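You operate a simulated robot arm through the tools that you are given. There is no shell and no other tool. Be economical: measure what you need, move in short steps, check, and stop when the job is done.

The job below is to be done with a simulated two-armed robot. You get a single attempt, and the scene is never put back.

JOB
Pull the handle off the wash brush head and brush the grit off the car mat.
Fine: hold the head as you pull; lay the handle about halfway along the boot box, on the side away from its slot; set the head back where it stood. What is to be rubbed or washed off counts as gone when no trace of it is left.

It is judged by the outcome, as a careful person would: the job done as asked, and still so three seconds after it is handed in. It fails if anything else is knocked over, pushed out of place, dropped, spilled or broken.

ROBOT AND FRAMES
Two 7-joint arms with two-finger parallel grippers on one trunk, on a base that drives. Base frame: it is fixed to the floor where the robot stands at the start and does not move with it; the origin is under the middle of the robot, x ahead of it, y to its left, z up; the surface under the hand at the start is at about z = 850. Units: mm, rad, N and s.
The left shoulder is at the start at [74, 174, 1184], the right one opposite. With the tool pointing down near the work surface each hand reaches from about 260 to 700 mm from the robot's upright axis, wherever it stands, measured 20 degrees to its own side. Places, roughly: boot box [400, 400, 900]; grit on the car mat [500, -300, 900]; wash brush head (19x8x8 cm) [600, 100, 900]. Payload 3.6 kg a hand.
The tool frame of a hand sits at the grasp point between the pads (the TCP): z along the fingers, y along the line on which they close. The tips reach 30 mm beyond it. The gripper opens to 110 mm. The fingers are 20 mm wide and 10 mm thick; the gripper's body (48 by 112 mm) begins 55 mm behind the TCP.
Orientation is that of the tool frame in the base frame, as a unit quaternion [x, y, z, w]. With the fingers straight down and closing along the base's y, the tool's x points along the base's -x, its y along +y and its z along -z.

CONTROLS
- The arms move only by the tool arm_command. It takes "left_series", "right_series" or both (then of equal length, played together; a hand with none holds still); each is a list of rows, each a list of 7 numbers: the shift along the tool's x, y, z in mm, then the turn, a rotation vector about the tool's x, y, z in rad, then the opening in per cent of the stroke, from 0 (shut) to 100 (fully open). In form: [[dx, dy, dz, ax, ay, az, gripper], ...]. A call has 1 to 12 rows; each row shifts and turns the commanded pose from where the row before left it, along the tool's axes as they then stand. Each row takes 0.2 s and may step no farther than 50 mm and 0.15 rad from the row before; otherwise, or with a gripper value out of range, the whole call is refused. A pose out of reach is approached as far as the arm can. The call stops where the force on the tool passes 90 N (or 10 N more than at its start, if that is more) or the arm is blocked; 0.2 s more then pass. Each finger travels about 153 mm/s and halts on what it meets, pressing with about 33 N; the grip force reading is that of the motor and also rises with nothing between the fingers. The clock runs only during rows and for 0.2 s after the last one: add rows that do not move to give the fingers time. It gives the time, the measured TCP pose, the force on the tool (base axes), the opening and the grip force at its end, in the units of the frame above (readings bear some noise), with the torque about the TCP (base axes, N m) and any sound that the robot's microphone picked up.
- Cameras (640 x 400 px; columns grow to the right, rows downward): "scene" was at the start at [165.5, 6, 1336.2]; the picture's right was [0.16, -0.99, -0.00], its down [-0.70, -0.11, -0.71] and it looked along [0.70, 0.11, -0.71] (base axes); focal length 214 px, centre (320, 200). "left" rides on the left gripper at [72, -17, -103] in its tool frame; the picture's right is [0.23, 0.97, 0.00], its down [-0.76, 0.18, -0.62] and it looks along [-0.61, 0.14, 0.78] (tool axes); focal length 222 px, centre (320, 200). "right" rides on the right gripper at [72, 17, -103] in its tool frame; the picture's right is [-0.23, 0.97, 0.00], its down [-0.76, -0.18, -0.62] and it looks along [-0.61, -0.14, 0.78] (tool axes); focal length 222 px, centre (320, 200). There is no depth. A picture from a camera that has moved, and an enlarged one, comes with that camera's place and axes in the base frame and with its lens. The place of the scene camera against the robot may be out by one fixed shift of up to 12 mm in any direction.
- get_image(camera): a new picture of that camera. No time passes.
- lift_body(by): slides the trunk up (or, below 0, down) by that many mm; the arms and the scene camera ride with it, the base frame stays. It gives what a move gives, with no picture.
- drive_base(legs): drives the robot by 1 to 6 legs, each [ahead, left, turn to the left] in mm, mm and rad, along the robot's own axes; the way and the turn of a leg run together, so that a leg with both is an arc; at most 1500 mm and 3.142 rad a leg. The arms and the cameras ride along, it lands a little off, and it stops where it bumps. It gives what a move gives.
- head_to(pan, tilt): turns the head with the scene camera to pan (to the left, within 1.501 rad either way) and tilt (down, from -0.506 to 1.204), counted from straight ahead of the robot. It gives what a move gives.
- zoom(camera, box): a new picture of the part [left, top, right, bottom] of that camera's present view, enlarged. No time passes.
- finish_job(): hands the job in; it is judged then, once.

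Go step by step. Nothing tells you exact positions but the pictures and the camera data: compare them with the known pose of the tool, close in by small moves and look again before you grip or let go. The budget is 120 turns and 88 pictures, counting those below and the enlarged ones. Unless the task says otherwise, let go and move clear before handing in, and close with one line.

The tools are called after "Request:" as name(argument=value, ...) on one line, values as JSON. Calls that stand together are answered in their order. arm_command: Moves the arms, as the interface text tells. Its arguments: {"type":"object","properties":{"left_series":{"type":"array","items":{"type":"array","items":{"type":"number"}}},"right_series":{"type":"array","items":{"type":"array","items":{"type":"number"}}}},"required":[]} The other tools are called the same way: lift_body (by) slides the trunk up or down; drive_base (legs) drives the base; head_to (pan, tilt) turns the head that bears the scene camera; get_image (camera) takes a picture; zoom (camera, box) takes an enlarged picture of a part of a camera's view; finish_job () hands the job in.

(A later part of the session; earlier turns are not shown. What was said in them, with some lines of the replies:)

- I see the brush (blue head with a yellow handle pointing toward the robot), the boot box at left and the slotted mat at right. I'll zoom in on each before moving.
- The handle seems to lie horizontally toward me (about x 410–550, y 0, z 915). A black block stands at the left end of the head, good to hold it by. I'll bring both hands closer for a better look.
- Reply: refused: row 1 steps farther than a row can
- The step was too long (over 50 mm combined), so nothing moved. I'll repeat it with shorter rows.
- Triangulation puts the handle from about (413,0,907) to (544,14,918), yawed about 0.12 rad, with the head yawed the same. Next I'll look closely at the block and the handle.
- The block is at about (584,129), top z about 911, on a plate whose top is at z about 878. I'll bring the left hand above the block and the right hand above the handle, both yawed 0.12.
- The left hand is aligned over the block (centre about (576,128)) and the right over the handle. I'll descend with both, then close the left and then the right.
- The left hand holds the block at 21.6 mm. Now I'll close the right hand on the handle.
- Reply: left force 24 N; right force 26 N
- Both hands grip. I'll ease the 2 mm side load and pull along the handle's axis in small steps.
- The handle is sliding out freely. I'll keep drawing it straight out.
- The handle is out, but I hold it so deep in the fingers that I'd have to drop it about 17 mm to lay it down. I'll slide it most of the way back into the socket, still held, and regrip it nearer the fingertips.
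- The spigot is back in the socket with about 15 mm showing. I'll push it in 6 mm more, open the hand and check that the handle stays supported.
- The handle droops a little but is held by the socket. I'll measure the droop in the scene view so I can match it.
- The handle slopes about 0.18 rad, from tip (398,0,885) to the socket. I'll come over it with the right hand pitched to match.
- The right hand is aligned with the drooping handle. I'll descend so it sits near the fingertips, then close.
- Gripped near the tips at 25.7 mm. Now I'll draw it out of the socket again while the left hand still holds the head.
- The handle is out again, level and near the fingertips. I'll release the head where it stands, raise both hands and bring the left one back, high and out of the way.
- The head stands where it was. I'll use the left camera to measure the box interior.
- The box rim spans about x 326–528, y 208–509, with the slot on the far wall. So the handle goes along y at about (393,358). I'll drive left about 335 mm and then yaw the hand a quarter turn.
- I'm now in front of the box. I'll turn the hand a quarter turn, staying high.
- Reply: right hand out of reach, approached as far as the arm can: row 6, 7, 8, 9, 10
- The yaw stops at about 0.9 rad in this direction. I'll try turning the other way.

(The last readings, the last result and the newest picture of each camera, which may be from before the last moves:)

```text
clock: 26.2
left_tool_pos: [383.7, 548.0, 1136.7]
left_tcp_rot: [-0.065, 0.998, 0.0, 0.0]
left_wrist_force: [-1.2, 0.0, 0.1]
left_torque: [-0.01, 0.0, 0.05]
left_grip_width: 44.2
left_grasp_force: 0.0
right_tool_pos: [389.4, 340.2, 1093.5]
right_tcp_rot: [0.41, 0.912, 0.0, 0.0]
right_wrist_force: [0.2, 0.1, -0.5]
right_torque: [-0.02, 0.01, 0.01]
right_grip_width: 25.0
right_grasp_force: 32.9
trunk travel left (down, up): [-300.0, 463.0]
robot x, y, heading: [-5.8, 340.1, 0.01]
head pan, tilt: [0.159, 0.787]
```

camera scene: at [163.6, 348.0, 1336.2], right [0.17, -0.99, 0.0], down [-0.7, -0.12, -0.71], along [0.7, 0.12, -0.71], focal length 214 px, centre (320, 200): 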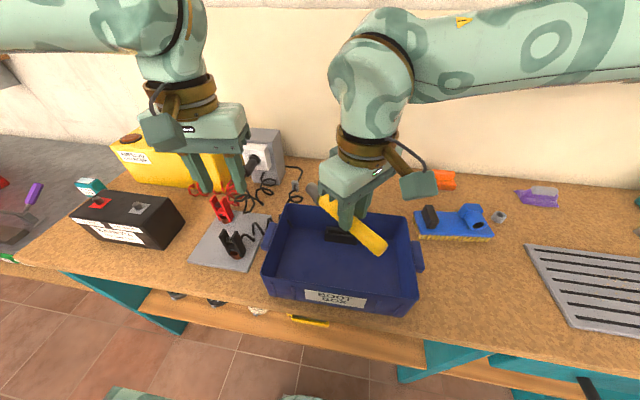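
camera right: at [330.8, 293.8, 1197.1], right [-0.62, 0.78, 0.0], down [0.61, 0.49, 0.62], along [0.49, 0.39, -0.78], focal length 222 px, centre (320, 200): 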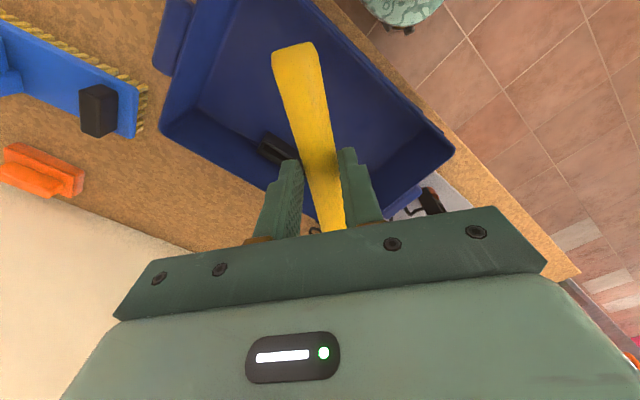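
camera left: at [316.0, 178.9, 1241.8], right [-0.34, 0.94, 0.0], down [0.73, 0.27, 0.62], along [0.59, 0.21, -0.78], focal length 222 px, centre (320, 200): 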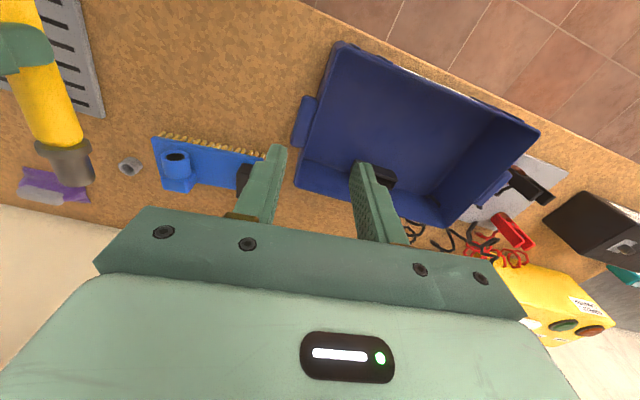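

Request:
arm_command(right_series=[[0, 0, 0, 0, 0, 0.145, 0], [0, 0, 0, 0, 0, 0.145, 0], [0, 0, 0, 0, 0, 0.145, 0], [0, 0, 0, 0, 0, 0.145, 0], [0, 0, 0, 0, 0, 0.145, 0], [0, 0, 0, 0, 0, 0, 0]])

Request:
get_image(camera="right")

Request:
get_image(camera="scene")

```text
clock: 27.6
left_tool_pos: [384.5, 548.0, 1137.1]
left_tcp_rot: [-0.066, 0.998, -0.001, 0.0]
left_wrist_force: [-0.6, -0.1, 0.6]
left_torque: [0.01, -0.01, 0.03]
left_grip_width: 43.9
left_grasp_force: 0.0
right_tool_pos: [388.9, 340.3, 1094.3]
right_tcp_rot: [0.706, 0.708, 0.0, 0.0]
right_wrist_force: [1.2, -0.2, 0.1]
right_torque: [0.02, -0.01, 0.02]
right_grip_width: 25.1
right_grasp_force: 32.9
trunk travel left (down, up): [-300.0, 463.0]
robot x, y, heading: [-0.0, 339.4, 0.011]
head pan, tilt: [0.159, 0.787]
```

```text
48 pictures are left
camera right: at [406.1, 411.9, 1196.9], right [0.97, -0.23, 0.0], down [-0.18, -0.76, 0.62], along [-0.14, -0.61, -0.78], focal length 222 px, centre (320, 200)
```

right: 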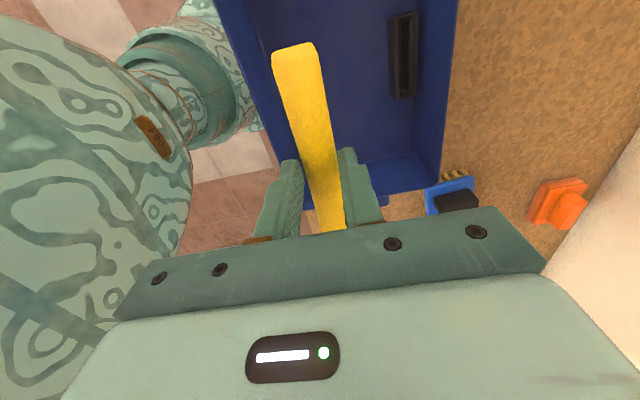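

```text
47 pictures are left
camera scene: at [163.6, 348.1, 1336.2], right [0.17, -0.99, 0.0], down [-0.7, -0.12, -0.71], along [0.7, 0.12, -0.71], focal length 214 px, centre (320, 200)
```

scene: 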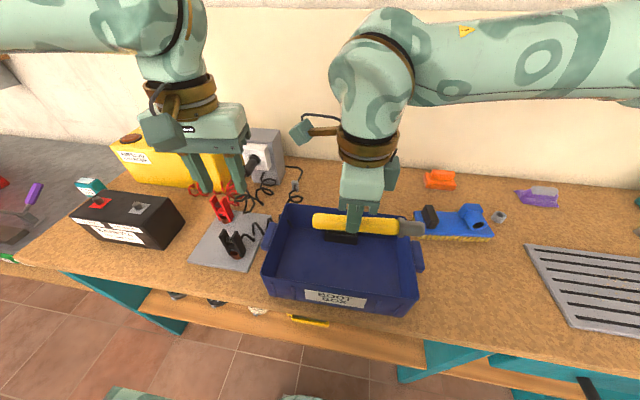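

The turn worked this way: the handle lies along y with its tip toward +y. I'll centre it over the box (TCP y about 376, x about 395) and lower to just above the rim.

Request:
arm_command(right_series=[[36, 6, 0, 0, 0, 0, 0], [0, 0, 45, 0, 0, 0, 0], [0, 0, 45, 0, 0, 0, 0], [0, 0, 28, 0, 0, 0, 0], [0, 0, 0, 0, 0, 0, 0]])

Request:
get_image(camera="right")

Request:
zoom(camera="scene", box=[240, 180, 440, 330])

```text
clock: 28.8
left_tool_pos: [383.4, 547.6, 1135.9]
left_tcp_rot: [-0.065, 0.998, 0.0, 0.001]
left_wrist_force: [0.4, 0.4, -0.1]
left_torque: [-0.09, 0.0, -0.01]
left_grip_width: 43.8
left_grasp_force: 0.0
right_tool_pos: [393.5, 376.5, 975.5]
right_tcp_rot: [0.705, 0.709, 0.0, 0.0]
right_wrist_force: [-0.6, -0.9, -1.0]
right_torque: [-0.01, -0.01, -0.05]
right_grip_width: 25.0
right_grasp_force: 33.4
trunk travel left (down, up): [-300.0, 463.0]
robot x, y, heading: [2.3, 337.9, 0.013]
head pan, tilt: [0.159, 0.787]
```

```text
46 pictures are left
camera right: at [411.3, 448.2, 1079.2], right [0.97, -0.22, 0.0], down [-0.17, -0.76, 0.62], along [-0.14, -0.61, -0.78], focal length 222 px, centre (320, 200)
```

right: 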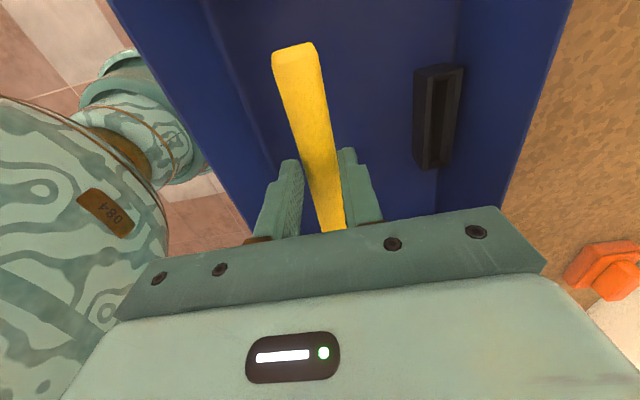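

```text
2.67 times, centred on (340, 255) of scene
camera zoom: at [163.4, 348.1, 1336.3], right [0.17, -0.99, 0.0], down [-0.7, -0.12, -0.71], along [0.7, 0.12, -0.71], focal length 572 px, centre (267, 53)
```

zoom: 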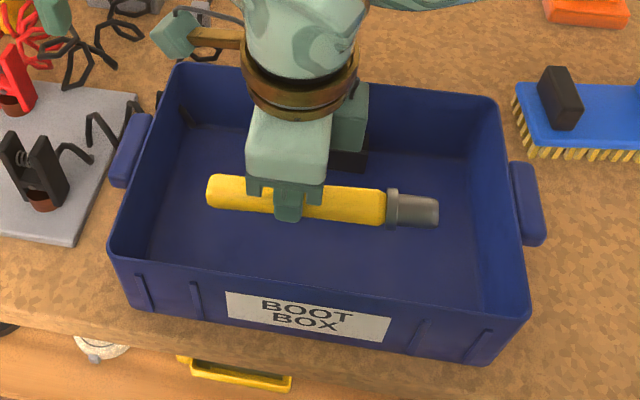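

The box rim is higher than I thought, about z 955 (y 205–489, centre 347), and the handle's centre is at y about 349. So the gripper body clears the near wall, I'll lean the hand 0.2 rad toward +x and lower it.

Request:
arm_command(right_series=[[0, -4, 0, 0.1, 0, 0, 0], [0, 0, 0, 0.1, 0, 0, 0], [0, 5, 24.5, 0, 0, 0, 0], [0, 5, 24.5, 0, 0, 0, 0], [0, 4, 19.5, 0, 0, 0, 0], [0, 0, 0, 0, 0, 0, 0]])

Request:
get_image(camera="right")

Request:
zoom(camera="scene", box=[240, 180, 440, 330])

```text
clock: 30.2
left_tool_pos: [384.5, 547.4, 1137.5]
left_tcp_rot: [-0.066, 0.998, 0.0, 0.0]
left_wrist_force: [-0.5, -0.8, 0.2]
left_torque: [0.01, 0.01, 0.0]
left_grip_width: 44.2
left_grasp_force: 0.0
right_tool_pos: [391.6, 375.7, 906.9]
right_tcp_rot: [0.702, 0.705, -0.071, -0.071]
right_wrist_force: [0.1, 0.0, 1.3]
right_torque: [0.13, -0.01, -0.02]
right_grip_width: 25.1
right_grasp_force: 32.4
trunk travel left (down, up): [-300.0, 463.0]
robot x, y, heading: [2.1, 339.2, 0.007]
head pan, tilt: [0.159, 0.787]
```

```text
44 pictures are left
camera right: at [428.8, 448.0, 1003.2], right [0.96, -0.22, -0.19], down [-0.05, -0.76, 0.65], along [-0.29, -0.61, -0.74], focal length 222 px, centre (320, 200)
```

right: 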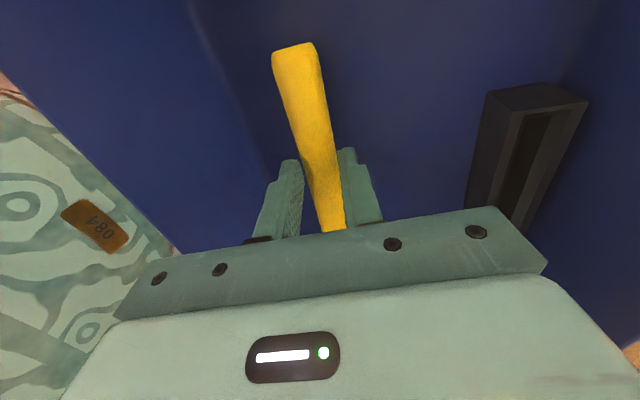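

```text
2.67 times, centred on (340, 255) of scene
camera zoom: at [163.6, 348.1, 1336.3], right [0.17, -0.99, 0.0], down [-0.7, -0.12, -0.71], along [0.7, 0.12, -0.71], focal length 572 px, centre (267, 53)
```

zoom: 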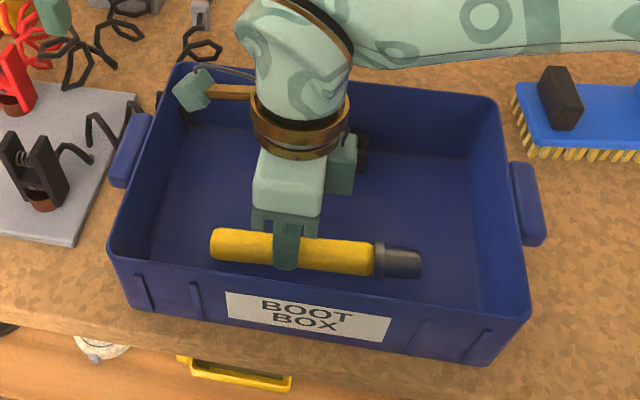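

Clear so far and well placed. I'll go down in small steps until it touches the floor.

Request:
arm_command(right_series=[[0, 0.8, 3.9, 0, 0, 0, 0], [0, 0.6, 2.9, 0, 0, 0, 0], [0, 0.6, 2.9, 0, 0, 0, 0], [0, 0, 0, 0, 0, 0, 0]])

```text
clock: 31.2
left_tool_pos: [381.2, 548.4, 1137.2]
left_tcp_rot: [-0.066, 0.998, 0.0, 0.001]
left_wrist_force: [0.1, 0.5, 0.2]
left_torque: [0.02, 0.04, -0.02]
left_grip_width: 43.8
left_grasp_force: 0.0
right_tool_pos: [390.4, 376.3, 897.5]
right_tcp_rot: [0.702, 0.705, -0.07, -0.071]
right_wrist_force: [-0.9, -3.1, 27.0]
right_torque: [-0.04, 0.08, 0.24]
right_grip_width: 25.3
right_grasp_force: 33.1
trunk travel left (down, up): [-300.0, 463.0]
robot x, y, heading: [-4.2, 341.2, 0.011]
head pan, tilt: [0.159, 0.787]
```

I have touched the floor (about 864). I'll ease up 1 mm and open slowly.

Request:
arm_command(right_series=[[0, -0.2, -1, 0, 0, 0, 0], [0, 0, 0, 0, 0, 0, 26], [0, 0, 0, 0, 0, 0, 30], [0, 0, 0, 0, 0, 0, 34], [0, 0, 0, 0, 0, 0, 38], [0, 0, 0, 0, 0, 0, 38]])

Request:
get_image(camera="right")

Request:
zoom(camera="scene", box=[240, 180, 440, 330])

```text
clock: 32.6
left_tool_pos: [383.6, 548.1, 1137.4]
left_tcp_rot: [-0.066, 0.998, -0.001, 0.001]
left_wrist_force: [0.5, 0.2, 0.1]
left_torque: [0.0, -0.01, -0.01]
left_grip_width: 44.0
left_grasp_force: 0.0
right_tool_pos: [391.7, 376.2, 897.7]
right_tcp_rot: [0.702, 0.705, -0.07, -0.071]
right_wrist_force: [0.5, 0.0, -0.2]
right_torque: [0.0, 0.01, -0.01]
right_grip_width: 42.0
right_grasp_force: 0.1
trunk travel left (down, up): [-300.0, 463.0]
robot x, y, heading: [-2.5, 340.5, 0.009]
head pan, tilt: [0.159, 0.787]
```

```text
42 pictures are left
camera right: at [428.7, 448.2, 995.5], right [0.96, -0.22, -0.19], down [-0.05, -0.76, 0.65], along [-0.29, -0.61, -0.74], focal length 222 px, centre (320, 200)
```

right: 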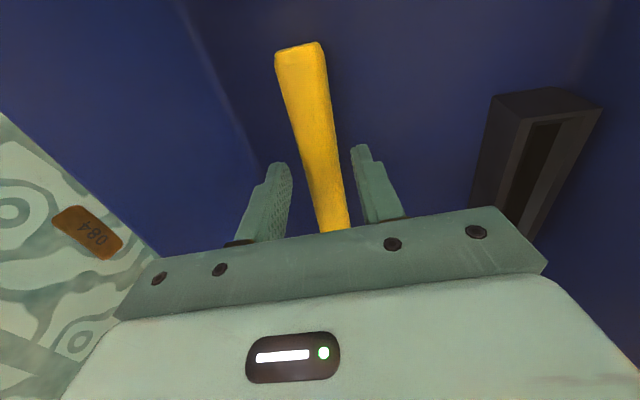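

```text
2.67 times, centred on (340, 255) of scene
camera zoom: at [163.6, 348.1, 1336.2], right [0.17, -0.99, 0.0], down [-0.7, -0.12, -0.71], along [0.7, 0.12, -0.71], focal length 572 px, centre (267, 53)
```

zoom: 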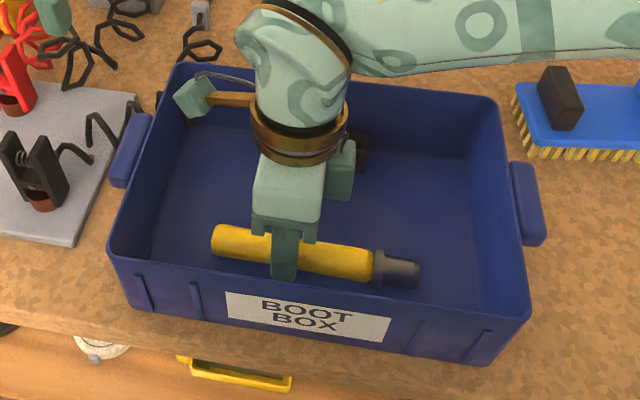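

The handle lies on the floor without rolling. I'll withdraw straight back along the fingers, then rise and level the hand.

Request:
arm_command(right_series=[[0, 0, -15, 0, 0, 0, 42], [0, 0, -30, 0, 0, 0, 42], [0, 0, -45, 0, 0, 0, 42], [0, 0, -45, 0, 0, 0, 42], [0, 0, -40, -0.1, 0, 0, 42], [0, 0, -30, -0.1, 0, 0, 42], [0, 0, 0, 0, 0, 0, 42]])

Request:
zoom(camera="scene", box=[240, 180, 440, 330])

```text
clock: 34.2
left_tool_pos: [384.8, 545.9, 1136.5]
left_tcp_rot: [-0.066, 0.998, 0.0, 0.0]
left_wrist_force: [-0.1, 0.7, -0.1]
left_torque: [-0.02, 0.01, 0.01]
left_grip_width: 44.1
left_grasp_force: 0.0
right_tool_pos: [428.1, 379.0, 1097.6]
right_tcp_rot: [0.706, 0.708, 0.0, 0.0]
right_wrist_force: [-0.5, -0.4, -0.2]
right_torque: [-0.01, 0.04, 0.03]
right_grip_width: 46.3
right_grasp_force: 0.0
trunk travel left (down, up): [-300.0, 463.0]
robot x, y, heading: [-2.1, 338.6, 0.015]
head pan, tilt: [0.159, 0.787]
```

```text
2.67 times, centred on (340, 255) of scene
camera zoom: at [164.1, 348.1, 1336.1], right [0.17, -0.99, 0.0], down [-0.7, -0.12, -0.71], along [0.7, 0.12, -0.71], focal length 572 px, centre (267, 53)
```

zoom: 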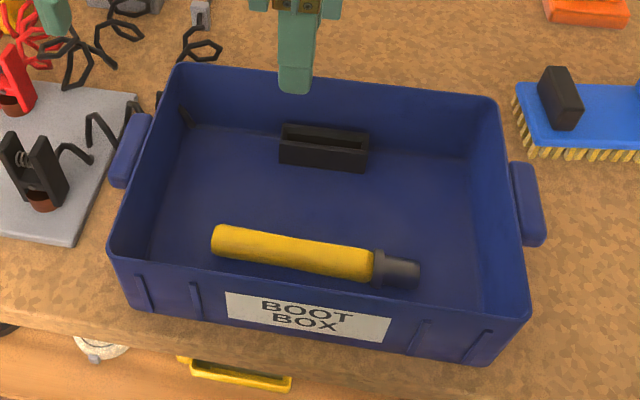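

The handle lies halfway along the box, opposite the slot. I'll turn the hand back to yaw 0.12 and drive back to the right.

Request:
arm_command(right_series=[[0, 0, 0, 0, 0, -0.141, 42], [0, 0, 0, 0, 0, -0.141, 42], [0, 0, 0, 0, 0, -0.141, 42], [0, 0, 0, 0, 0, -0.141, 42], [0, 0, 0, 0, 0, -0.141, 42], [0, 0, 0, 0, 0, -0.141, 42], [0, 0, 0, 0, 0, -0.141, 42], [0, 0, 0, 0, 0, -0.141, 42], [0, 0, 0, 0, 0, -0.141, 42], [0, 0, 0, 0, 0, -0.141, 42], [0, 0, 0, 0, 0, -0.141, 42], [0, 0, 0, 0, 0, -0.139, 42]])

Request:
drive_base(legs=[[0, -338, -0.012]])

Request:
get_image(camera="scene")

Request:
get_image(camera="right")

```text
clock: 36.8
left_tool_pos: [384.5, 546.9, 1137.0]
left_tcp_rot: [-0.066, 0.998, 0.0, 0.001]
left_wrist_force: [0.3, 0.0, -0.1]
left_torque: [0.04, 0.03, 0.01]
left_grip_width: 44.2
left_grasp_force: 0.1
right_tool_pos: [427.9, 376.5, 1099.8]
right_tcp_rot: [-0.063, 0.998, -0.001, 0.0]
right_wrist_force: [0.0, 0.5, -0.3]
right_torque: [0.01, 0.04, 0.02]
right_grip_width: 46.3
right_grasp_force: 0.1
trunk travel left (down, up): [-300.0, 463.0]
robot x, y, heading: [-0.2, 340.0, 0.015]
head pan, tilt: [0.159, 0.787]
```

```text
clock: 39.0
left_tool_pos: [387.8, 202.7, 1136.7]
left_tcp_rot: [-0.058, 0.998, 0.0, 0.0]
left_wrist_force: [0.1, -0.2, -0.4]
left_torque: [0.01, 0.03, 0.03]
left_grip_width: 43.8
left_grasp_force: 0.2
right_tool_pos: [429.6, 30.2, 1099.9]
right_tcp_rot: [-0.053, 0.999, 0.001, -0.001]
right_wrist_force: [0.0, -0.6, -0.9]
right_torque: [0.02, 0.03, -0.01]
right_grip_width: 46.4
right_grasp_force: 0.1
trunk travel left (down, up): [-300.0, 463.0]
robot x, y, heading: [0.8, 1.3, -0.003]
head pan, tilt: [0.159, 0.787]
```

```text
39 pictures are left
camera scene: at [164.6, 6.6, 1336.2], right [0.15, -0.99, 0.0], down [-0.7, -0.11, -0.71], along [0.7, 0.11, -0.71], focal length 214 px, centre (320, 200)
```

scene: 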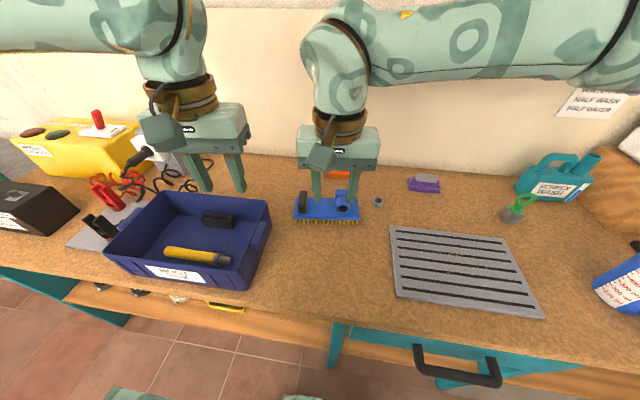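

```text
38 pictures are left
camera right: at [356.2, 39.3, 1201.6], right [0.12, 0.99, 0.0], down [0.78, -0.1, 0.62], along [0.62, -0.08, -0.78], focal length 222 px, centre (320, 200)
```

right: 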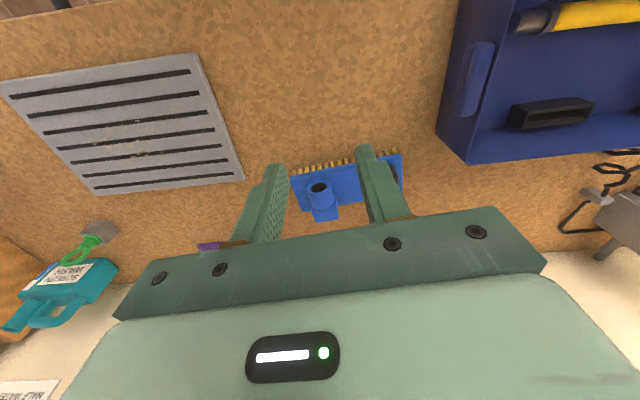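

Back at the original spot, with the head undisturbed. I'll move the right hand over the block, with the left hand edged further away.

Request:
arm_command(right_series=[[0, 0, 0, 0, 0, -0.016, 42], [-38.8, 19.8, 0, 0, 0, 0, 50], [-38.8, 19.8, 0, 0, 0, 0, 60], [-38.8, 19.8, 0, 0, 0, 0, 60], [-38.8, 19.8, 0, 0, 0, 0, 60], [0, 0, 42, 0, 0, 0, 60], [0, 0, 42, 0, 0, 0, 60], [0, 0, 40, 0, 0, 0, 60], [0, 0, 0, 0, 0, 0, 60]], left_series=[[20, 30, -10, 0, 0, 0, 40], [20, 30, -10, 0, 0, 0, 40], [20, 30, -10, 0, 0, 0, 40], [0, 0, 0, 0, 0, 0, 40], [0, 0, 0, 0, 0, 0, 40], [0, 0, 0, 0, 0, 0, 40], [0, 0, 0, 0, 0, 0, 40], [0, 0, 0, 0, 0, 0, 40], [0, 0, 0, 0, 0, 0, 40]])

Request:
get_image(camera="right")

```text
clock: 41.0
left_tool_pos: [316.9, 286.6, 1165.3]
left_tcp_rot: [-0.057, 0.998, 0.0, 0.0]
left_wrist_force: [-0.2, -0.5, 0.8]
left_torque: [-0.01, 0.0, 0.0]
left_grip_width: 43.9
left_grasp_force: 0.1
right_tool_pos: [540.7, 107.9, 971.6]
right_tcp_rot: [-0.062, 0.998, 0.0, 0.0]
right_wrist_force: [-1.0, 0.0, -0.8]
right_torque: [0.02, -0.03, 0.0]
right_grip_width: 65.9
right_grasp_force: 0.0
right hand out of reach, approached as far as the arm can: row 5
trunk travel left (down, up): [-300.0, 463.0]
robot x, y, heading: [-0.5, -0.6, -0.007]
head pan, tilt: [0.159, 0.787]
```

```text
37 pictures are left
camera right: at [466.5, 115.3, 1074.1], right [0.11, 0.99, 0.0], down [0.78, -0.08, 0.62], along [0.62, -0.07, -0.78], focal length 222 px, centre (320, 200)
```

right: 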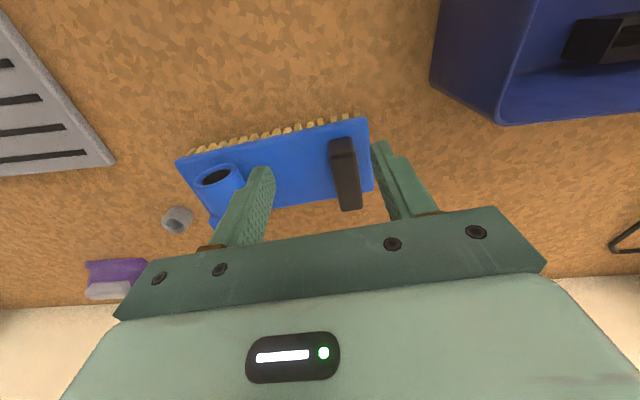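

The right arm is near its reach limit here. I'll raise it, drive 70 mm left and approach again.

Request:
arm_command(right_series=[[0, 0, -40, 0, 0, 0, 60], [0, 0, -40, 0, 0, 0, 60], [0, -35, 0, 0, 0, 0, 60], [0, -35, 0, 0, 0, 0, 60]])

Request:
drive_base(legs=[[0, 70, 0.005]])

```text
clock: 42.0
left_tool_pos: [317.1, 286.5, 1167.0]
left_tcp_rot: [-0.058, 0.998, 0.0, 0.0]
left_wrist_force: [-0.3, -0.5, -1.1]
left_torque: [-0.01, 0.0, -0.03]
left_grip_width: 43.7
left_grasp_force: 0.0
right_tool_pos: [548.1, 38.6, 1052.4]
right_tcp_rot: [-0.062, 0.998, 0.001, 0.0]
right_wrist_force: [0.3, 0.9, 0.4]
right_torque: [0.01, -0.01, 0.0]
right_grip_width: 66.0
right_grasp_force: 0.0
trunk travel left (down, up): [-300.0, 463.0]
robot x, y, heading: [-1.3, 1.7, -0.009]
head pan, tilt: [0.159, 0.787]
```

```text
clock: 43.1
left_tool_pos: [315.2, 363.3, 1165.8]
left_tcp_rot: [-0.06, 0.998, -0.001, 0.001]
left_wrist_force: [-0.9, 0.9, -0.6]
left_torque: [-0.04, 0.0, 0.03]
left_grip_width: 44.0
left_grasp_force: 0.0
right_tool_pos: [549.3, 116.6, 1051.2]
right_tcp_rot: [-0.065, 0.998, -0.002, -0.001]
right_wrist_force: [0.1, 0.8, 0.6]
right_torque: [0.0, 0.05, -0.02]
right_grip_width: 66.0
right_grasp_force: 0.1
trunk travel left (down, up): [-300.0, 463.0]
robot x, y, heading: [1.9, 75.1, -0.001]
head pan, tilt: [0.159, 0.787]
```

Request:
arm_command(right_series=[[-26, 7, 0, 0, 0, 0.008, 60], [0, 0, 40, 0, 0, 0, 60], [0, 0, 36, 0, 0, 0, 60], [0, 0, 0, 0, 0, 0, 60]])

Request:
get_image(camera="right")

```text
clock: 44.1
left_tool_pos: [315.4, 361.2, 1167.3]
left_tcp_rot: [-0.062, 0.998, 0.0, -0.001]
left_wrist_force: [-0.1, 0.1, 0.0]
left_torque: [-0.05, -0.01, 0.06]
left_grip_width: 44.1
left_grasp_force: 0.1
right_tool_pos: [571.0, 127.9, 976.4]
right_tcp_rot: [-0.061, 0.998, 0.0, 0.0]
right_wrist_force: [-0.6, 0.8, 0.4]
right_torque: [-0.01, -0.03, -0.02]
right_grip_width: 66.3
right_grasp_force: 0.1
trunk travel left (down, up): [-300.0, 463.0]
robot x, y, heading: [-2.0, 76.1, -0.0]
head pan, tilt: [0.159, 0.787]
```

```text
36 pictures are left
camera right: at [498.6, 135.0, 1079.8], right [0.11, 0.99, 0.0], down [0.78, -0.08, 0.62], along [0.62, -0.07, -0.78], focal length 222 px, centre (320, 200)
```

right: 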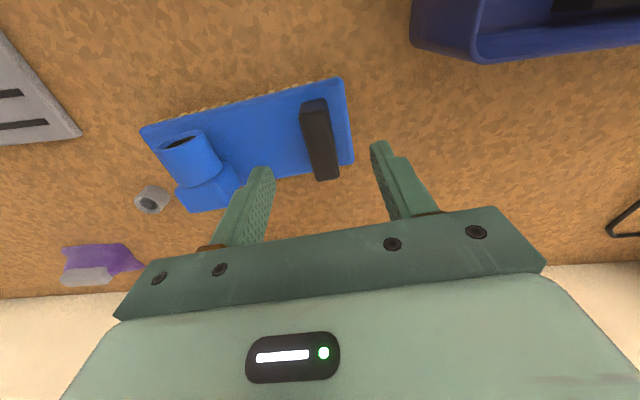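

Aligned with the block. I'll lower and grip at the same place as before.

Request:
arm_command(right_series=[[-3, -1, 30, 0, 0, 0, 60], [0, 0, 30, 0, 0, 0, 60], [0, 0, 0, 0, 0, 0, 60], [0, 0, 0, 0, 0, 0, 20], [0, 0, 0, 0, 0, 0, 0], [0, 0, 0, 0, 0, 0, 0]])

Request:
get_image(camera="right")

```text
clock: 45.5
left_tool_pos: [314.9, 362.0, 1166.9]
left_tcp_rot: [-0.061, 0.998, -0.001, 0.0]
left_wrist_force: [-0.5, 0.3, 0.9]
left_torque: [-0.03, -0.02, -0.01]
left_grip_width: 44.0
left_grasp_force: 0.2
right_tool_pos: [576.5, 126.0, 916.8]
right_tcp_rot: [-0.061, 0.998, 0.0, 0.0]
right_wrist_force: [2.0, 0.7, 9.9]
right_torque: [-0.02, 0.03, -0.12]
right_grip_width: 21.5
right_grasp_force: 32.9
trunk travel left (down, up): [-300.0, 463.0]
robot x, y, heading: [-1.1, 75.9, 0.005]
head pan, tilt: [0.159, 0.787]
```

```text
35 pictures are left
camera right: at [502.3, 134.4, 1018.7], right [0.11, 0.99, 0.0], down [0.78, -0.08, 0.62], along [0.62, -0.07, -0.78], focal length 222 px, centre (320, 200)
```

right: 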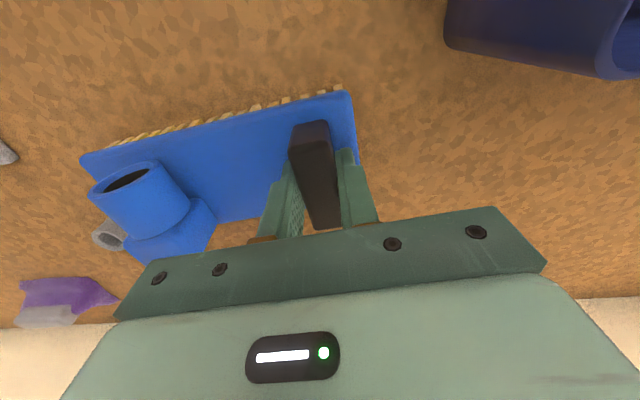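

The head is gripped at its home pose (TCP (576.5,126,916), yaw 0.122). I'll lift it straight up, square it and carry it toward the mat, then look at the grit.

Request:
arm_command(right_series=[[0, 0, -10, 0, 0, 0, 0], [0, 0, -30, 0, 0, 0, 0], [0, 0, -40, 0, 0, 0, 0], [0, 0, 0, 0, 0, 0.122, 0], [5, -45, 0, 0, 0, 0, 0], [5, -45, 0, 0, 0, 0, 0], [0, 0, 0, 0, 0, 0, 0]])

Request:
get_image(camera="right")

Request:
zoom(camera="scene", box=[340, 190, 560, 340])

```text
clock: 47.1
left_tool_pos: [315.6, 361.7, 1166.2]
left_tcp_rot: [-0.061, 0.998, 0.0, 0.0]
left_wrist_force: [0.5, 0.6, -0.4]
left_torque: [0.02, -0.02, -0.01]
left_grip_width: 44.2
left_grasp_force: 0.1
right_tool_pos: [567.5, 37.7, 996.6]
right_tcp_rot: [0.0, 1.0, 0.0, 0.0]
right_wrist_force: [-0.2, 0.7, -1.2]
right_torque: [0.1, -0.02, 0.01]
right_grip_width: 21.7
right_grasp_force: 33.2
trunk travel left (down, up): [-300.0, 463.0]
robot x, y, heading: [-5.3, 76.7, -0.001]
head pan, tilt: [0.159, 0.787]
```

```text
34 pictures are left
camera right: at [494.9, 54.9, 1099.3], right [0.23, 0.97, 0.0], down [0.76, -0.18, 0.62], along [0.61, -0.14, -0.78], focal length 222 px, centre (320, 200)
```

right: 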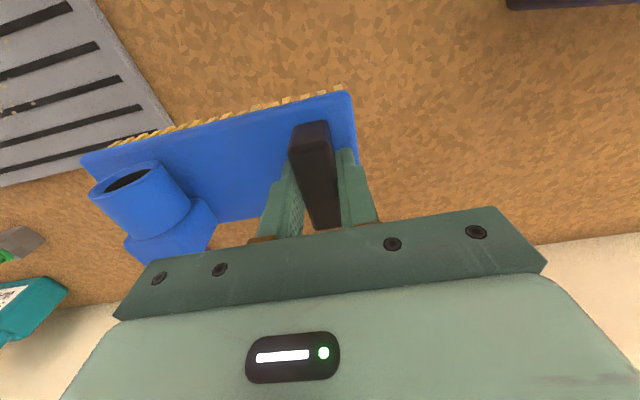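

```text
2.67 times, centred on (450, 265) of scene
camera zoom: at [165.1, 82.2, 1336.1], right [0.16, -0.99, 0.0], down [-0.7, -0.11, -0.71], along [0.7, 0.11, -0.71], focal length 572 px, centre (-27, 27)
```

zoom: 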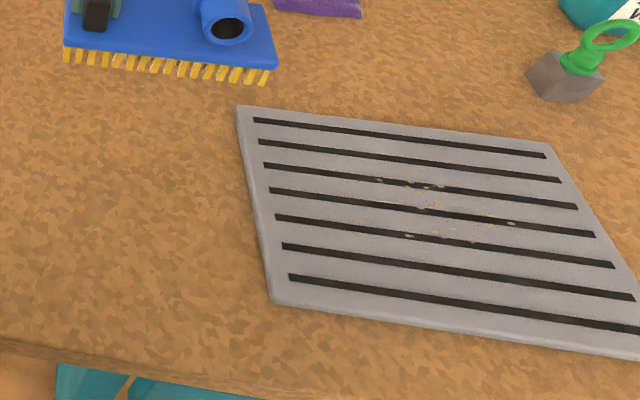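

The grit spans about x 438–500, y −215 to −352. I'll carry the head over it (TCP at about (470,−211)) and lower to just above the mat.

Request:
arm_command(right_series=[[16.3, -41.5, 0, 0, 0, 0, 0], [16.3, -41.5, 0, 0, 0, 0, 0], [16.3, -41.5, 0, 0, 0, 0, 0], [16.3, -41.5, 0, 0, 0, 0, 0], [16.3, -41.5, 0, 0, 0, 0, 0], [16.3, -41.5, 0, 0, 0, 0, 0], [0, 0, 30, 0, 0, 0, 0], [0, 0, 25, 0, 0, 0, 0], [0, 0, 0, 0, 0, 0, 0]])

Request:
get_image(camera="scene")

Request:
get_image(camera="right")

```text
clock: 49.1
left_tool_pos: [315.6, 360.5, 1167.0]
left_tcp_rot: [-0.061, 0.998, 0.0, 0.0]
left_wrist_force: [0.0, 0.1, 0.3]
left_torque: [-0.01, 0.03, 0.02]
left_grip_width: 43.7
left_grasp_force: 0.0
right_tool_pos: [466.5, -212.9, 939.4]
right_tcp_rot: [0.0, 1.0, 0.0, 0.0]
right_wrist_force: [0.0, -0.1, -1.9]
right_torque: [0.11, 0.02, 0.02]
right_grip_width: 21.6
right_grasp_force: 32.9
trunk travel left (down, up): [-300.0, 463.0]
robot x, y, heading: [-1.0, 75.9, 0.004]
head pan, tilt: [0.159, 0.787]
```

```text
32 pictures are left
camera scene: at [164.8, 81.5, 1336.2], right [0.16, -0.99, 0.0], down [-0.7, -0.11, -0.71], along [0.7, 0.11, -0.71], focal length 214 px, centre (320, 200)
```

scene: 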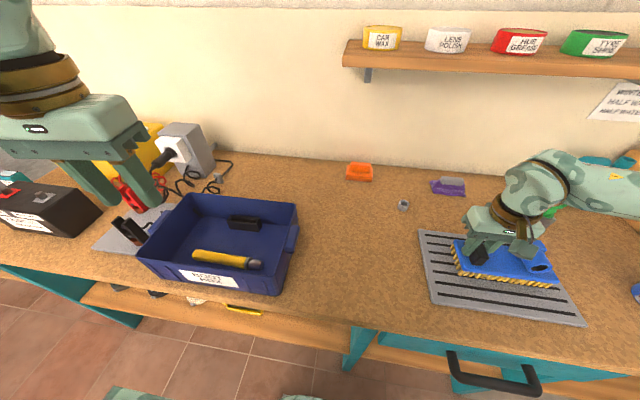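

```text
31 pictures are left
camera right: at [395.0, -195.9, 1041.7], right [0.23, 0.97, 0.0], down [0.76, -0.18, 0.62], along [0.61, -0.14, -0.78], focal length 222 px, centre (320, 200)
```

right: 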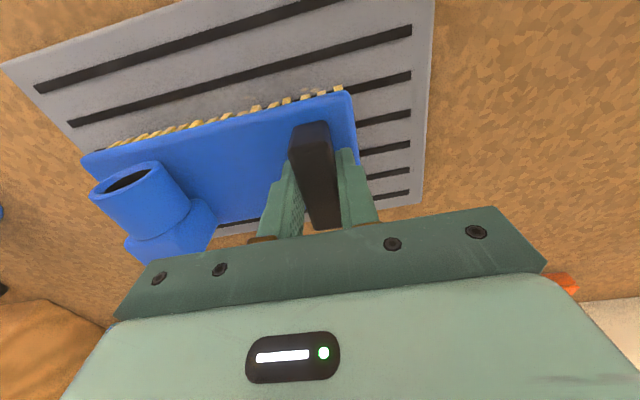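

The head is over the grit. I'll feel down for contact.

Request:
arm_command(right_series=[[0, 0, 4, 0, 0, 0, 0], [0, 0, 4, 0, 0, 0, 0], [0, 0, 3, 0, 0, 0, 0], [0, 0, 0, 0, 0, 0, 0]])

```text
clock: 50.1
left_tool_pos: [316.2, 361.8, 1166.8]
left_tcp_rot: [-0.061, 0.998, 0.0, 0.0]
left_wrist_force: [0.7, 0.4, 0.0]
left_torque: [0.0, -0.01, 0.01]
left_grip_width: 44.2
left_grasp_force: 0.1
right_tool_pos: [467.6, -214.2, 929.5]
right_tcp_rot: [0.001, 1.0, 0.0, -0.001]
right_wrist_force: [-0.5, -0.1, -2.3]
right_torque: [0.15, -0.02, -0.02]
right_grip_width: 21.7
right_grasp_force: 33.0
trunk travel left (down, up): [-300.0, 463.0]
robot x, y, heading: [1.2, 76.4, 0.001]
head pan, tilt: [0.159, 0.787]
```

Request:
arm_command(right_series=[[0, 0, 2, 0, 0, 0, 0], [0, 0, 2, 0, 0, 0, 0], [0, 0, 0, 0, 0, 0, 0]])

```text
clock: 50.9
left_tool_pos: [313.5, 362.0, 1166.5]
left_tcp_rot: [-0.063, 0.998, 0.0, 0.001]
left_wrist_force: [-0.3, -0.1, 0.1]
left_torque: [0.0, -0.02, 0.01]
left_grip_width: 43.7
left_grasp_force: 0.0
right_tool_pos: [466.9, -214.0, 927.7]
right_tcp_rot: [0.002, 1.0, -0.001, 0.003]
right_wrist_force: [2.4, -6.3, 24.4]
right_torque: [-0.22, 0.69, -0.03]
right_grip_width: 22.0
right_grasp_force: 33.2
trunk travel left (down, up): [-300.0, 463.0]
robot x, y, heading: [-2.2, 77.3, 0.001]
head pan, tilt: [0.159, 0.787]
```

I've touched the mat at TCP z about 928. I'll ease off slightly and try a short, light stroke, watching that the mat doesn't move.

Request:
arm_command(right_series=[[0, 0, -1.2, 0, 0, 0, 0], [12, 0, 0, 0, 0, 0, 0], [12, 0, 0, 0, 0, 0, 0], [12, 0, 0, 0, 0, 0, 0], [0, 0, 0, 0, 0, 0, 0]])

Request:
get_image(camera="scene")

```text
clock: 52.1
left_tool_pos: [315.9, 362.9, 1165.5]
left_tcp_rot: [-0.061, 0.998, -0.001, 0.0]
left_wrist_force: [-0.1, 0.7, -0.2]
left_torque: [0.01, 0.0, 0.0]
left_grip_width: 44.0
left_grasp_force: 0.0
right_tool_pos: [431.0, -213.2, 928.1]
right_tcp_rot: [0.0, 1.0, -0.001, 0.001]
right_wrist_force: [17.2, 1.4, 20.2]
right_torque: [-0.09, -1.18, 0.23]
right_grip_width: 22.0
right_grasp_force: 32.7
trunk travel left (down, up): [-300.0, 463.0]
robot x, y, heading: [-1.9, 78.2, -0.003]
head pan, tilt: [0.159, 0.787]
```

```text
30 pictures are left
camera scene: at [165.3, 82.6, 1336.1], right [0.16, -0.99, 0.0], down [-0.7, -0.11, -0.7], along [0.7, 0.11, -0.71], focal length 214 px, centre (320, 200)
```

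scene: 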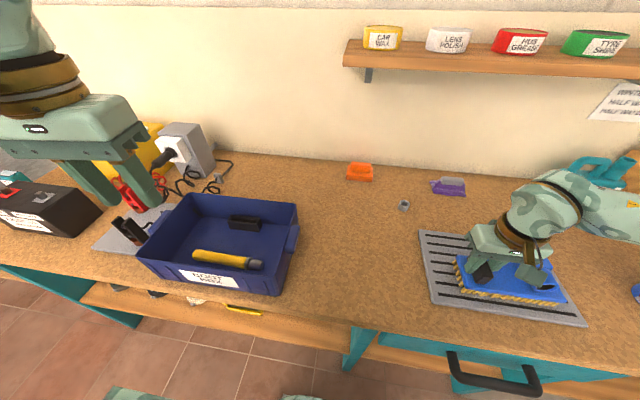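

The mat hasn't moved. I'll make it a touch lighter and do full strokes back and forth across the grit.

Request:
arm_command(right_series=[[0, 0, -0.7, 0, 0, 0, 0], [-14, 0, 0, 0, 0, 0, 0], [-14, 0, 0, 0, 0, 0, 0], [-14, 0, 0, 0, 0, 0, 0], [-14, 0, 0, 0, 0, 0, 0], [-14, 0, 0, 0, 0, 0, 0], [-10, 0, 0, 0, 0, 0, 0], [0, 0, 0, 0, 0, 0, 0]])

Request:
zoom(camera="scene", box=[400, 200, 620, 350])

```text
clock: 53.9
left_tool_pos: [313.0, 361.9, 1166.9]
left_tcp_rot: [-0.06, 0.998, 0.0, 0.001]
left_wrist_force: [-0.4, 0.1, 0.3]
left_torque: [-0.02, -0.05, 0.0]
left_grip_width: 44.1
left_grasp_force: 0.0
right_tool_pos: [510.8, -215.6, 927.5]
right_tcp_rot: [0.0, 1.0, 0.0, 0.001]
right_wrist_force: [-9.5, 0.3, 10.1]
right_torque: [0.0, 0.96, -0.14]
right_grip_width: 21.7
right_grasp_force: 33.0
trunk travel left (down, up): [-300.0, 463.0]
robot x, y, heading: [-0.8, 75.3, -0.0]
head pan, tilt: [0.159, 0.787]
```

```text
2.67 times, centred on (510, 275) of scene
camera zoom: at [162.6, 81.9, 1336.5], right [0.16, -0.99, 0.0], down [-0.7, -0.11, -0.71], along [0.7, 0.11, -0.71], focal length 572 px, centre (-187, 0)
```

zoom: 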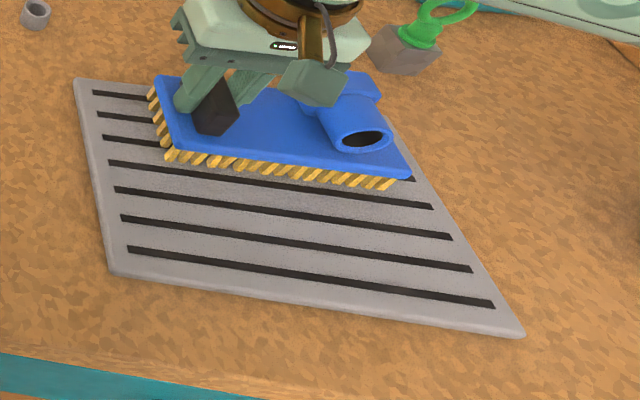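

The swept part already looks clean. I'll do one more round to be sure, including further toward the far side.

Request:
arm_command(right_series=[[14, 0, 0, 0, 0, 0, 0], [14, 0, 0, 0, 0, 0, 0], [14, 0, 0, 0, 0, 0, 0], [14, 0, 0, 0, 0, 0, 0], [14, 0, 0, 0, 0, 0, 0], [12, 0, 0, 0, 0, 0, 0], [-14, 0, 0, 0, 0, 0, 0], [-14, 0, 0, 0, 0, 0, 0], [-14, 0, 0, 0, 0, 0, 0], [-14, 0, 0, 0, 0, 0, 0], [-14, 0, 0, 0, 0, 0, 0], [-12, 0, 0, 0, 0, 0, 0]])

Request:
arm_command(right_series=[[14, 0, 0, 0, 0, 0, 0], [14, 0, 0, 0, 0, 0, 0], [14, 0, 0, 0, 0, 0, 0], [0, 0, -20, 0, 0, 0, 0], [0, 0, -40, 0, 0, 0, 0], [0, 30, -30, 0, 0, 0, 0], [-20, 40, 0, 0, 0, 0, 0], [-20, 40, 0, 0, 0, 0, 0], [-20, 40, 0, 0, 0, 0, 0], [-20, 40, 0, 0, 0, 0, 0], [0, 40, 0, 0, 0, 0, 0], [0, 0, 0, 0, 0, 0, 0]])

Request:
zoom(camera="scene", box=[400, 200, 620, 350])

Request:
get_image(camera="right")

```text
clock: 56.5
left_tool_pos: [314.5, 361.3, 1167.5]
left_tcp_rot: [-0.061, 0.998, 0.0, 0.0]
left_wrist_force: [0.6, -0.6, 0.3]
left_torque: [0.01, -0.02, 0.01]
left_grip_width: 44.1
left_grasp_force: 0.1
right_tool_pos: [511.7, -215.1, 928.3]
right_tcp_rot: [-0.001, 1.0, 0.0, -0.002]
right_wrist_force: [-3.7, 0.1, 3.0]
right_torque: [-0.07, 0.34, -0.17]
right_grip_width: 21.4
right_grasp_force: 33.3
trunk travel left (down, up): [-300.0, 463.0]
robot x, y, heading: [-1.0, 77.4, 0.001]
head pan, tilt: [0.159, 0.787]
```

```text
clock: 59.1
left_tool_pos: [316.1, 360.6, 1166.1]
left_tcp_rot: [-0.061, 0.998, 0.0, 0.0]
left_wrist_force: [-0.8, 0.0, 0.1]
left_torque: [0.0, 0.02, 0.01]
left_grip_width: 43.9
left_grasp_force: 0.1
right_tool_pos: [552.4, 14.1, 1019.3]
right_tcp_rot: [0.0, 1.0, 0.001, -0.001]
right_wrist_force: [-0.2, -0.1, -1.1]
right_torque: [0.16, 0.04, 0.0]
right_grip_width: 21.9
right_grasp_force: 33.1
trunk travel left (down, up): [-300.0, 463.0]
robot x, y, heading: [1.7, 76.9, 0.004]
head pan, tilt: [0.159, 0.787]
```

```text
2.67 times, centred on (510, 275) of scene
camera zoom: at [165.0, 80.5, 1336.2], right [0.16, -0.99, 0.0], down [-0.7, -0.11, -0.71], along [0.7, 0.11, -0.71], focal length 572 px, centre (-187, 0)
```

zoom: 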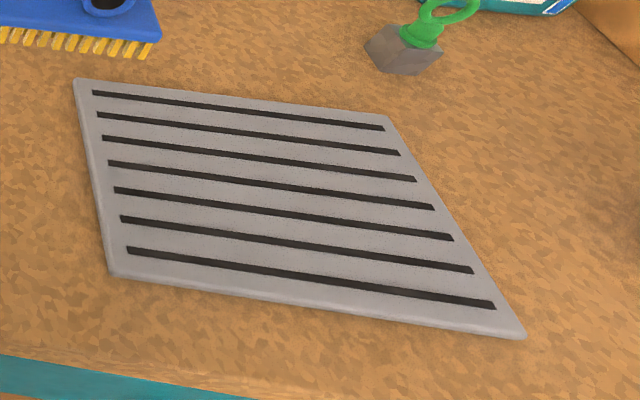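

```text
27 pictures are left
camera right: at [478.8, 30.1, 1122.1], right [0.23, 0.97, 0.0], down [0.76, -0.18, 0.62], along [0.61, -0.14, -0.78], focal length 222 px, centre (320, 200)
```

right: 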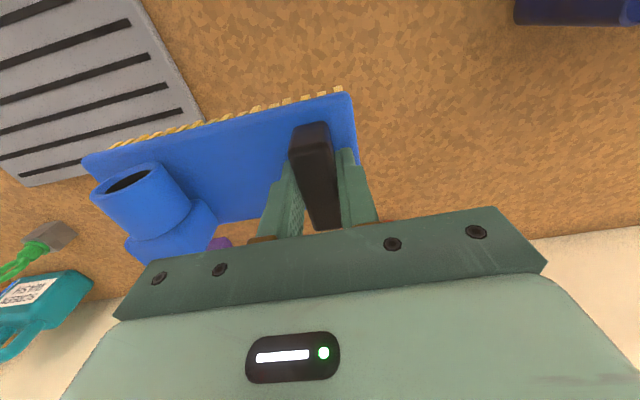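

The mat looks clean and unmoved. I'll zoom in tighter to make sure.

Request:
zoom(camera="scene", box=[435, 230, 535, 300])

Request:
zoom(camera="scene", box=[500, 230, 600, 330])

```text
5.71 times, centred on (485, 265) of scene
camera zoom: at [165.0, 80.5, 1336.2], right [0.16, -0.99, 0.0], down [-0.7, -0.11, -0.71], along [0.7, 0.11, -0.71], focal length 1226 px, centre (-623, -171)
```

zoom: 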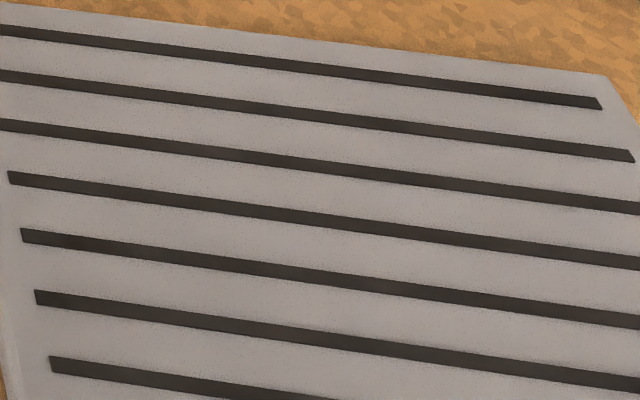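

```text
4.00 times, centred on (550, 280) of scene
camera zoom: at [165.0, 80.5, 1336.2], right [0.16, -0.99, 0.0], down [-0.7, -0.11, -0.71], along [0.7, 0.11, -0.71], focal length 858 px, centre (-600, -120)
```

zoom: 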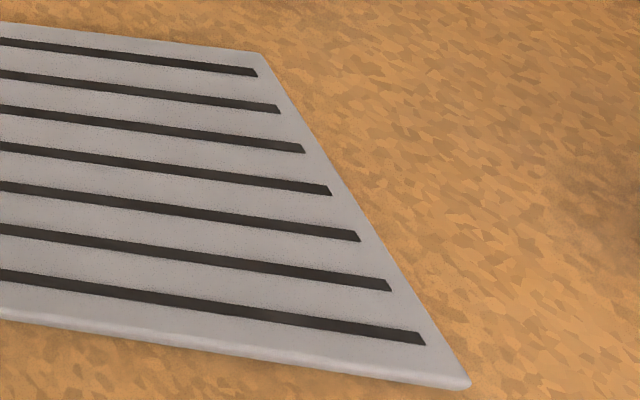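

No trace of grit is left. Now I'll bring the head back over its place and turn it to its yaw.

Request:
arm_command(right_series=[[-8, 37.3, 0, 0, 0, 0, 0], [-8, 37.3, 0, 0, 0, 0, 0], [-8, 37.3, 0, 0, 0, 0, 0], [0, 0, 0, 0, 0, -0.122, 0], [0, 0, 35, 0, 0, 0, 0], [0, 0, 35, 0, 0, 0, 0], [0, 0, 0, 0, 0, 0, 0]])

Request:
get_image(camera="right")

```text
clock: 60.7
left_tool_pos: [315.9, 361.4, 1165.8]
left_tcp_rot: [-0.061, 0.998, 0.001, 0.0]
left_wrist_force: [0.6, -0.6, -0.9]
left_torque: [0.0, 0.02, 0.01]
left_grip_width: 44.1
left_grasp_force: 0.1
right_tool_pos: [575.7, 126.6, 945.8]
right_tcp_rot: [-0.06, 0.998, 0.0, 0.0]
right_wrist_force: [0.3, -0.5, -1.6]
right_torque: [0.09, 0.02, -0.01]
right_grip_width: 21.8
right_grasp_force: 32.8
trunk travel left (down, up): [-300.0, 463.0]
robot x, y, heading: [-3.8, 76.7, 0.001]
head pan, tilt: [0.159, 0.787]
```

```text
24 pictures are left
camera right: at [502.5, 133.8, 1048.9], right [0.11, 0.99, 0.0], down [0.78, -0.08, 0.62], along [0.62, -0.07, -0.78], focal length 222 px, centre (320, 200)
```

right: 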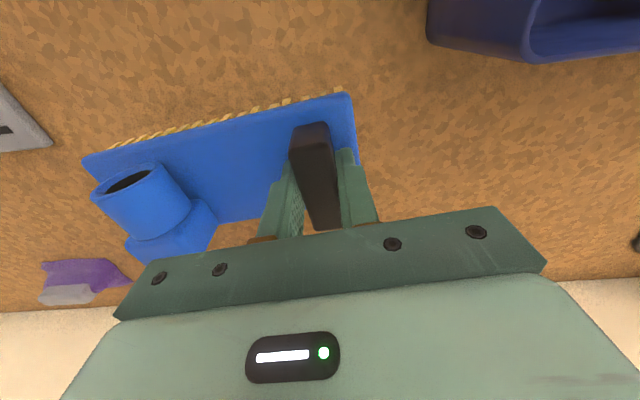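

The head sits in the hand just as it did when I picked it up, and the pose matches home. I'll lower it gently.

Request:
arm_command(right_series=[[0, 0, 12, 0, 0, 0, 0], [0, 0, 10, 0, 0, 0, 0], [0, 0, 4, 0, 0, 0, 0], [0, 0, 2, 0, 0, 0, 0], [0, 0, 0, 0, 0, 0, 0]])

```text
clock: 61.9
left_tool_pos: [315.8, 361.1, 1165.3]
left_tcp_rot: [-0.061, 0.998, 0.0, 0.0]
left_wrist_force: [0.6, 0.4, 0.1]
left_torque: [-0.02, -0.02, -0.01]
left_grip_width: 44.2
left_grasp_force: 0.1
right_tool_pos: [575.5, 127.0, 919.7]
right_tcp_rot: [-0.061, 0.998, 0.0, -0.001]
right_wrist_force: [-0.5, 1.4, -2.1]
right_torque: [0.1, 0.0, 0.0]
right_grip_width: 22.0
right_grasp_force: 33.1
trunk travel left (down, up): [-300.0, 463.0]
robot x, y, heading: [0.6, 77.0, 0.002]
head pan, tilt: [0.159, 0.787]
```

Request:
arm_command(right_series=[[0, 0, 1.2, 0, 0, 0, 0], [0, 0, 1.2, 0, 0, 0, 0], [0, 0, 0, 0, 0, 0, 0]])

```text
clock: 62.7
left_tool_pos: [315.6, 361.1, 1165.1]
left_tcp_rot: [-0.061, 0.998, 0.0, 0.0]
left_wrist_force: [0.2, -0.1, 0.6]
left_torque: [-0.02, 0.0, 0.01]
left_grip_width: 44.0
left_grasp_force: 0.2
right_tool_pos: [575.4, 125.3, 916.4]
right_tcp_rot: [-0.062, 0.998, 0.0, -0.001]
right_wrist_force: [1.5, 0.5, -1.5]
right_torque: [0.14, 0.0, 0.0]
right_grip_width: 21.8
right_grasp_force: 32.6
trunk travel left (down, up): [-300.0, 463.0]
robot x, y, heading: [-1.6, 74.5, -0.0]
head pan, tilt: [0.159, 0.787]
```

Request:
arm_command(right_series=[[0, 0, 1, 0, 0, 0, 0], [0, 0, 0.8, 0, 0, 0, 0], [0, 0, 0, 0, 0, 0, 0]])

```text
clock: 63.5
left_tool_pos: [314.8, 361.5, 1166.6]
left_tcp_rot: [-0.062, 0.998, 0.0, -0.001]
left_wrist_force: [-0.7, 0.1, -0.7]
left_torque: [0.01, -0.01, -0.01]
left_grip_width: 44.1
left_grasp_force: 0.1
right_tool_pos: [573.1, 126.6, 916.1]
right_tcp_rot: [-0.06, 0.998, 0.0, 0.0]
right_wrist_force: [-0.7, 1.7, 6.8]
right_torque: [-0.08, 0.18, 0.03]
right_grip_width: 21.7
right_grasp_force: 32.8
trunk travel left (down, up): [-300.0, 463.0]
robot x, y, heading: [-0.5, 75.5, -0.002]
head pan, tilt: [0.159, 0.787]
```

The head is down (6.8 N). I'll release, rise and clear.

Request:
arm_command(right_series=[[0, 0, 0, 0, 0, 0, 25], [0, 0, 0, 0, 0, 0, 45], [0, 0, -20, 0, 0, 0, 50], [0, 0, -45, 0, 0, 0, 50], [0, 0, -45, 0, 0, 0, 50], [30, -30, -20, 0, 0, 0, 50], [35, -35, 0, 0, 0, 0, 50], [35, -35, 0, 0, 0, 0, 50], [35, -35, 0, 0, 0, 0, 50], [35, -35, 0, 0, 0, 0, 50]])

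Request:
get_image(camera="scene")

Request:
zoom(camera="scene", box=[120, 150, 420, 320])

```text
clock: 65.7
left_tool_pos: [315.6, 360.2, 1167.7]
left_tcp_rot: [-0.061, 0.998, 0.0, 0.001]
left_wrist_force: [-0.6, 0.4, -0.6]
left_torque: [0.03, -0.01, -0.01]
left_grip_width: 44.0
left_grasp_force: 0.0
right_tool_pos: [423.0, -63.0, 1050.5]
right_tcp_rot: [-0.06, 0.998, 0.001, 0.001]
right_wrist_force: [-0.1, -0.3, -0.1]
right_torque: [-0.02, -0.02, -0.01]
right_grip_width: 55.2
right_grasp_force: 0.0
trunk travel left (down, up): [-300.0, 463.0]
robot x, y, heading: [-2.9, 72.4, -0.004]
head pan, tilt: [0.159, 0.787]
```

```text
23 pictures are left
camera scene: at [163.8, 79.9, 1336.4], right [0.16, -0.99, 0.0], down [-0.7, -0.11, -0.71], along [0.7, 0.11, -0.71], focal length 214 px, centre (320, 200)
```

scene: 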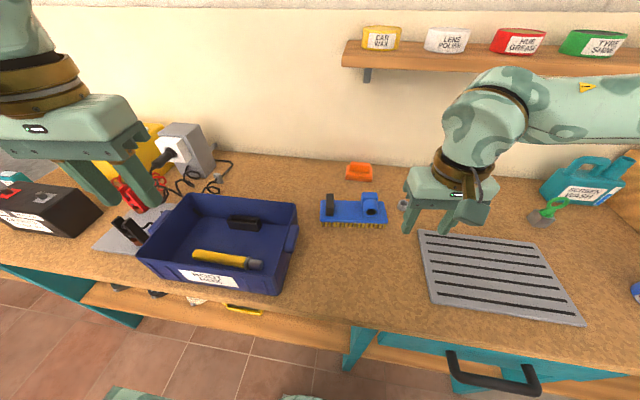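

```text
2.13 times, centred on (270, 235) of scene
camera zoom: at [163.8, 79.9, 1336.4], right [0.16, -0.99, 0.0], down [-0.7, -0.11, -0.71], along [0.7, 0.11, -0.71], focal length 458 px, centre (427, 125)
```

zoom: 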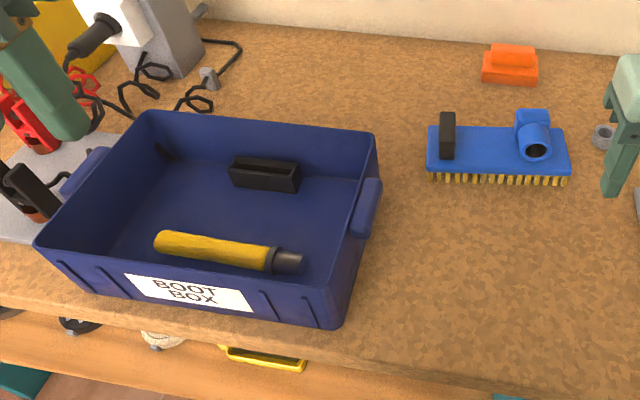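

The head stands back in its place, the handle lies in the box opposite the slot, the mat is clean, and nothing else has moved. Both hands are clear, so I'm handing in.

Request:
finish_job()

```text
The job is handed in.
```

The job is done and handed in: the handle is off and lies halfway along the boot box on the side away from the slot, the mat shows no trace of grit, and the brush head is back where it stood.
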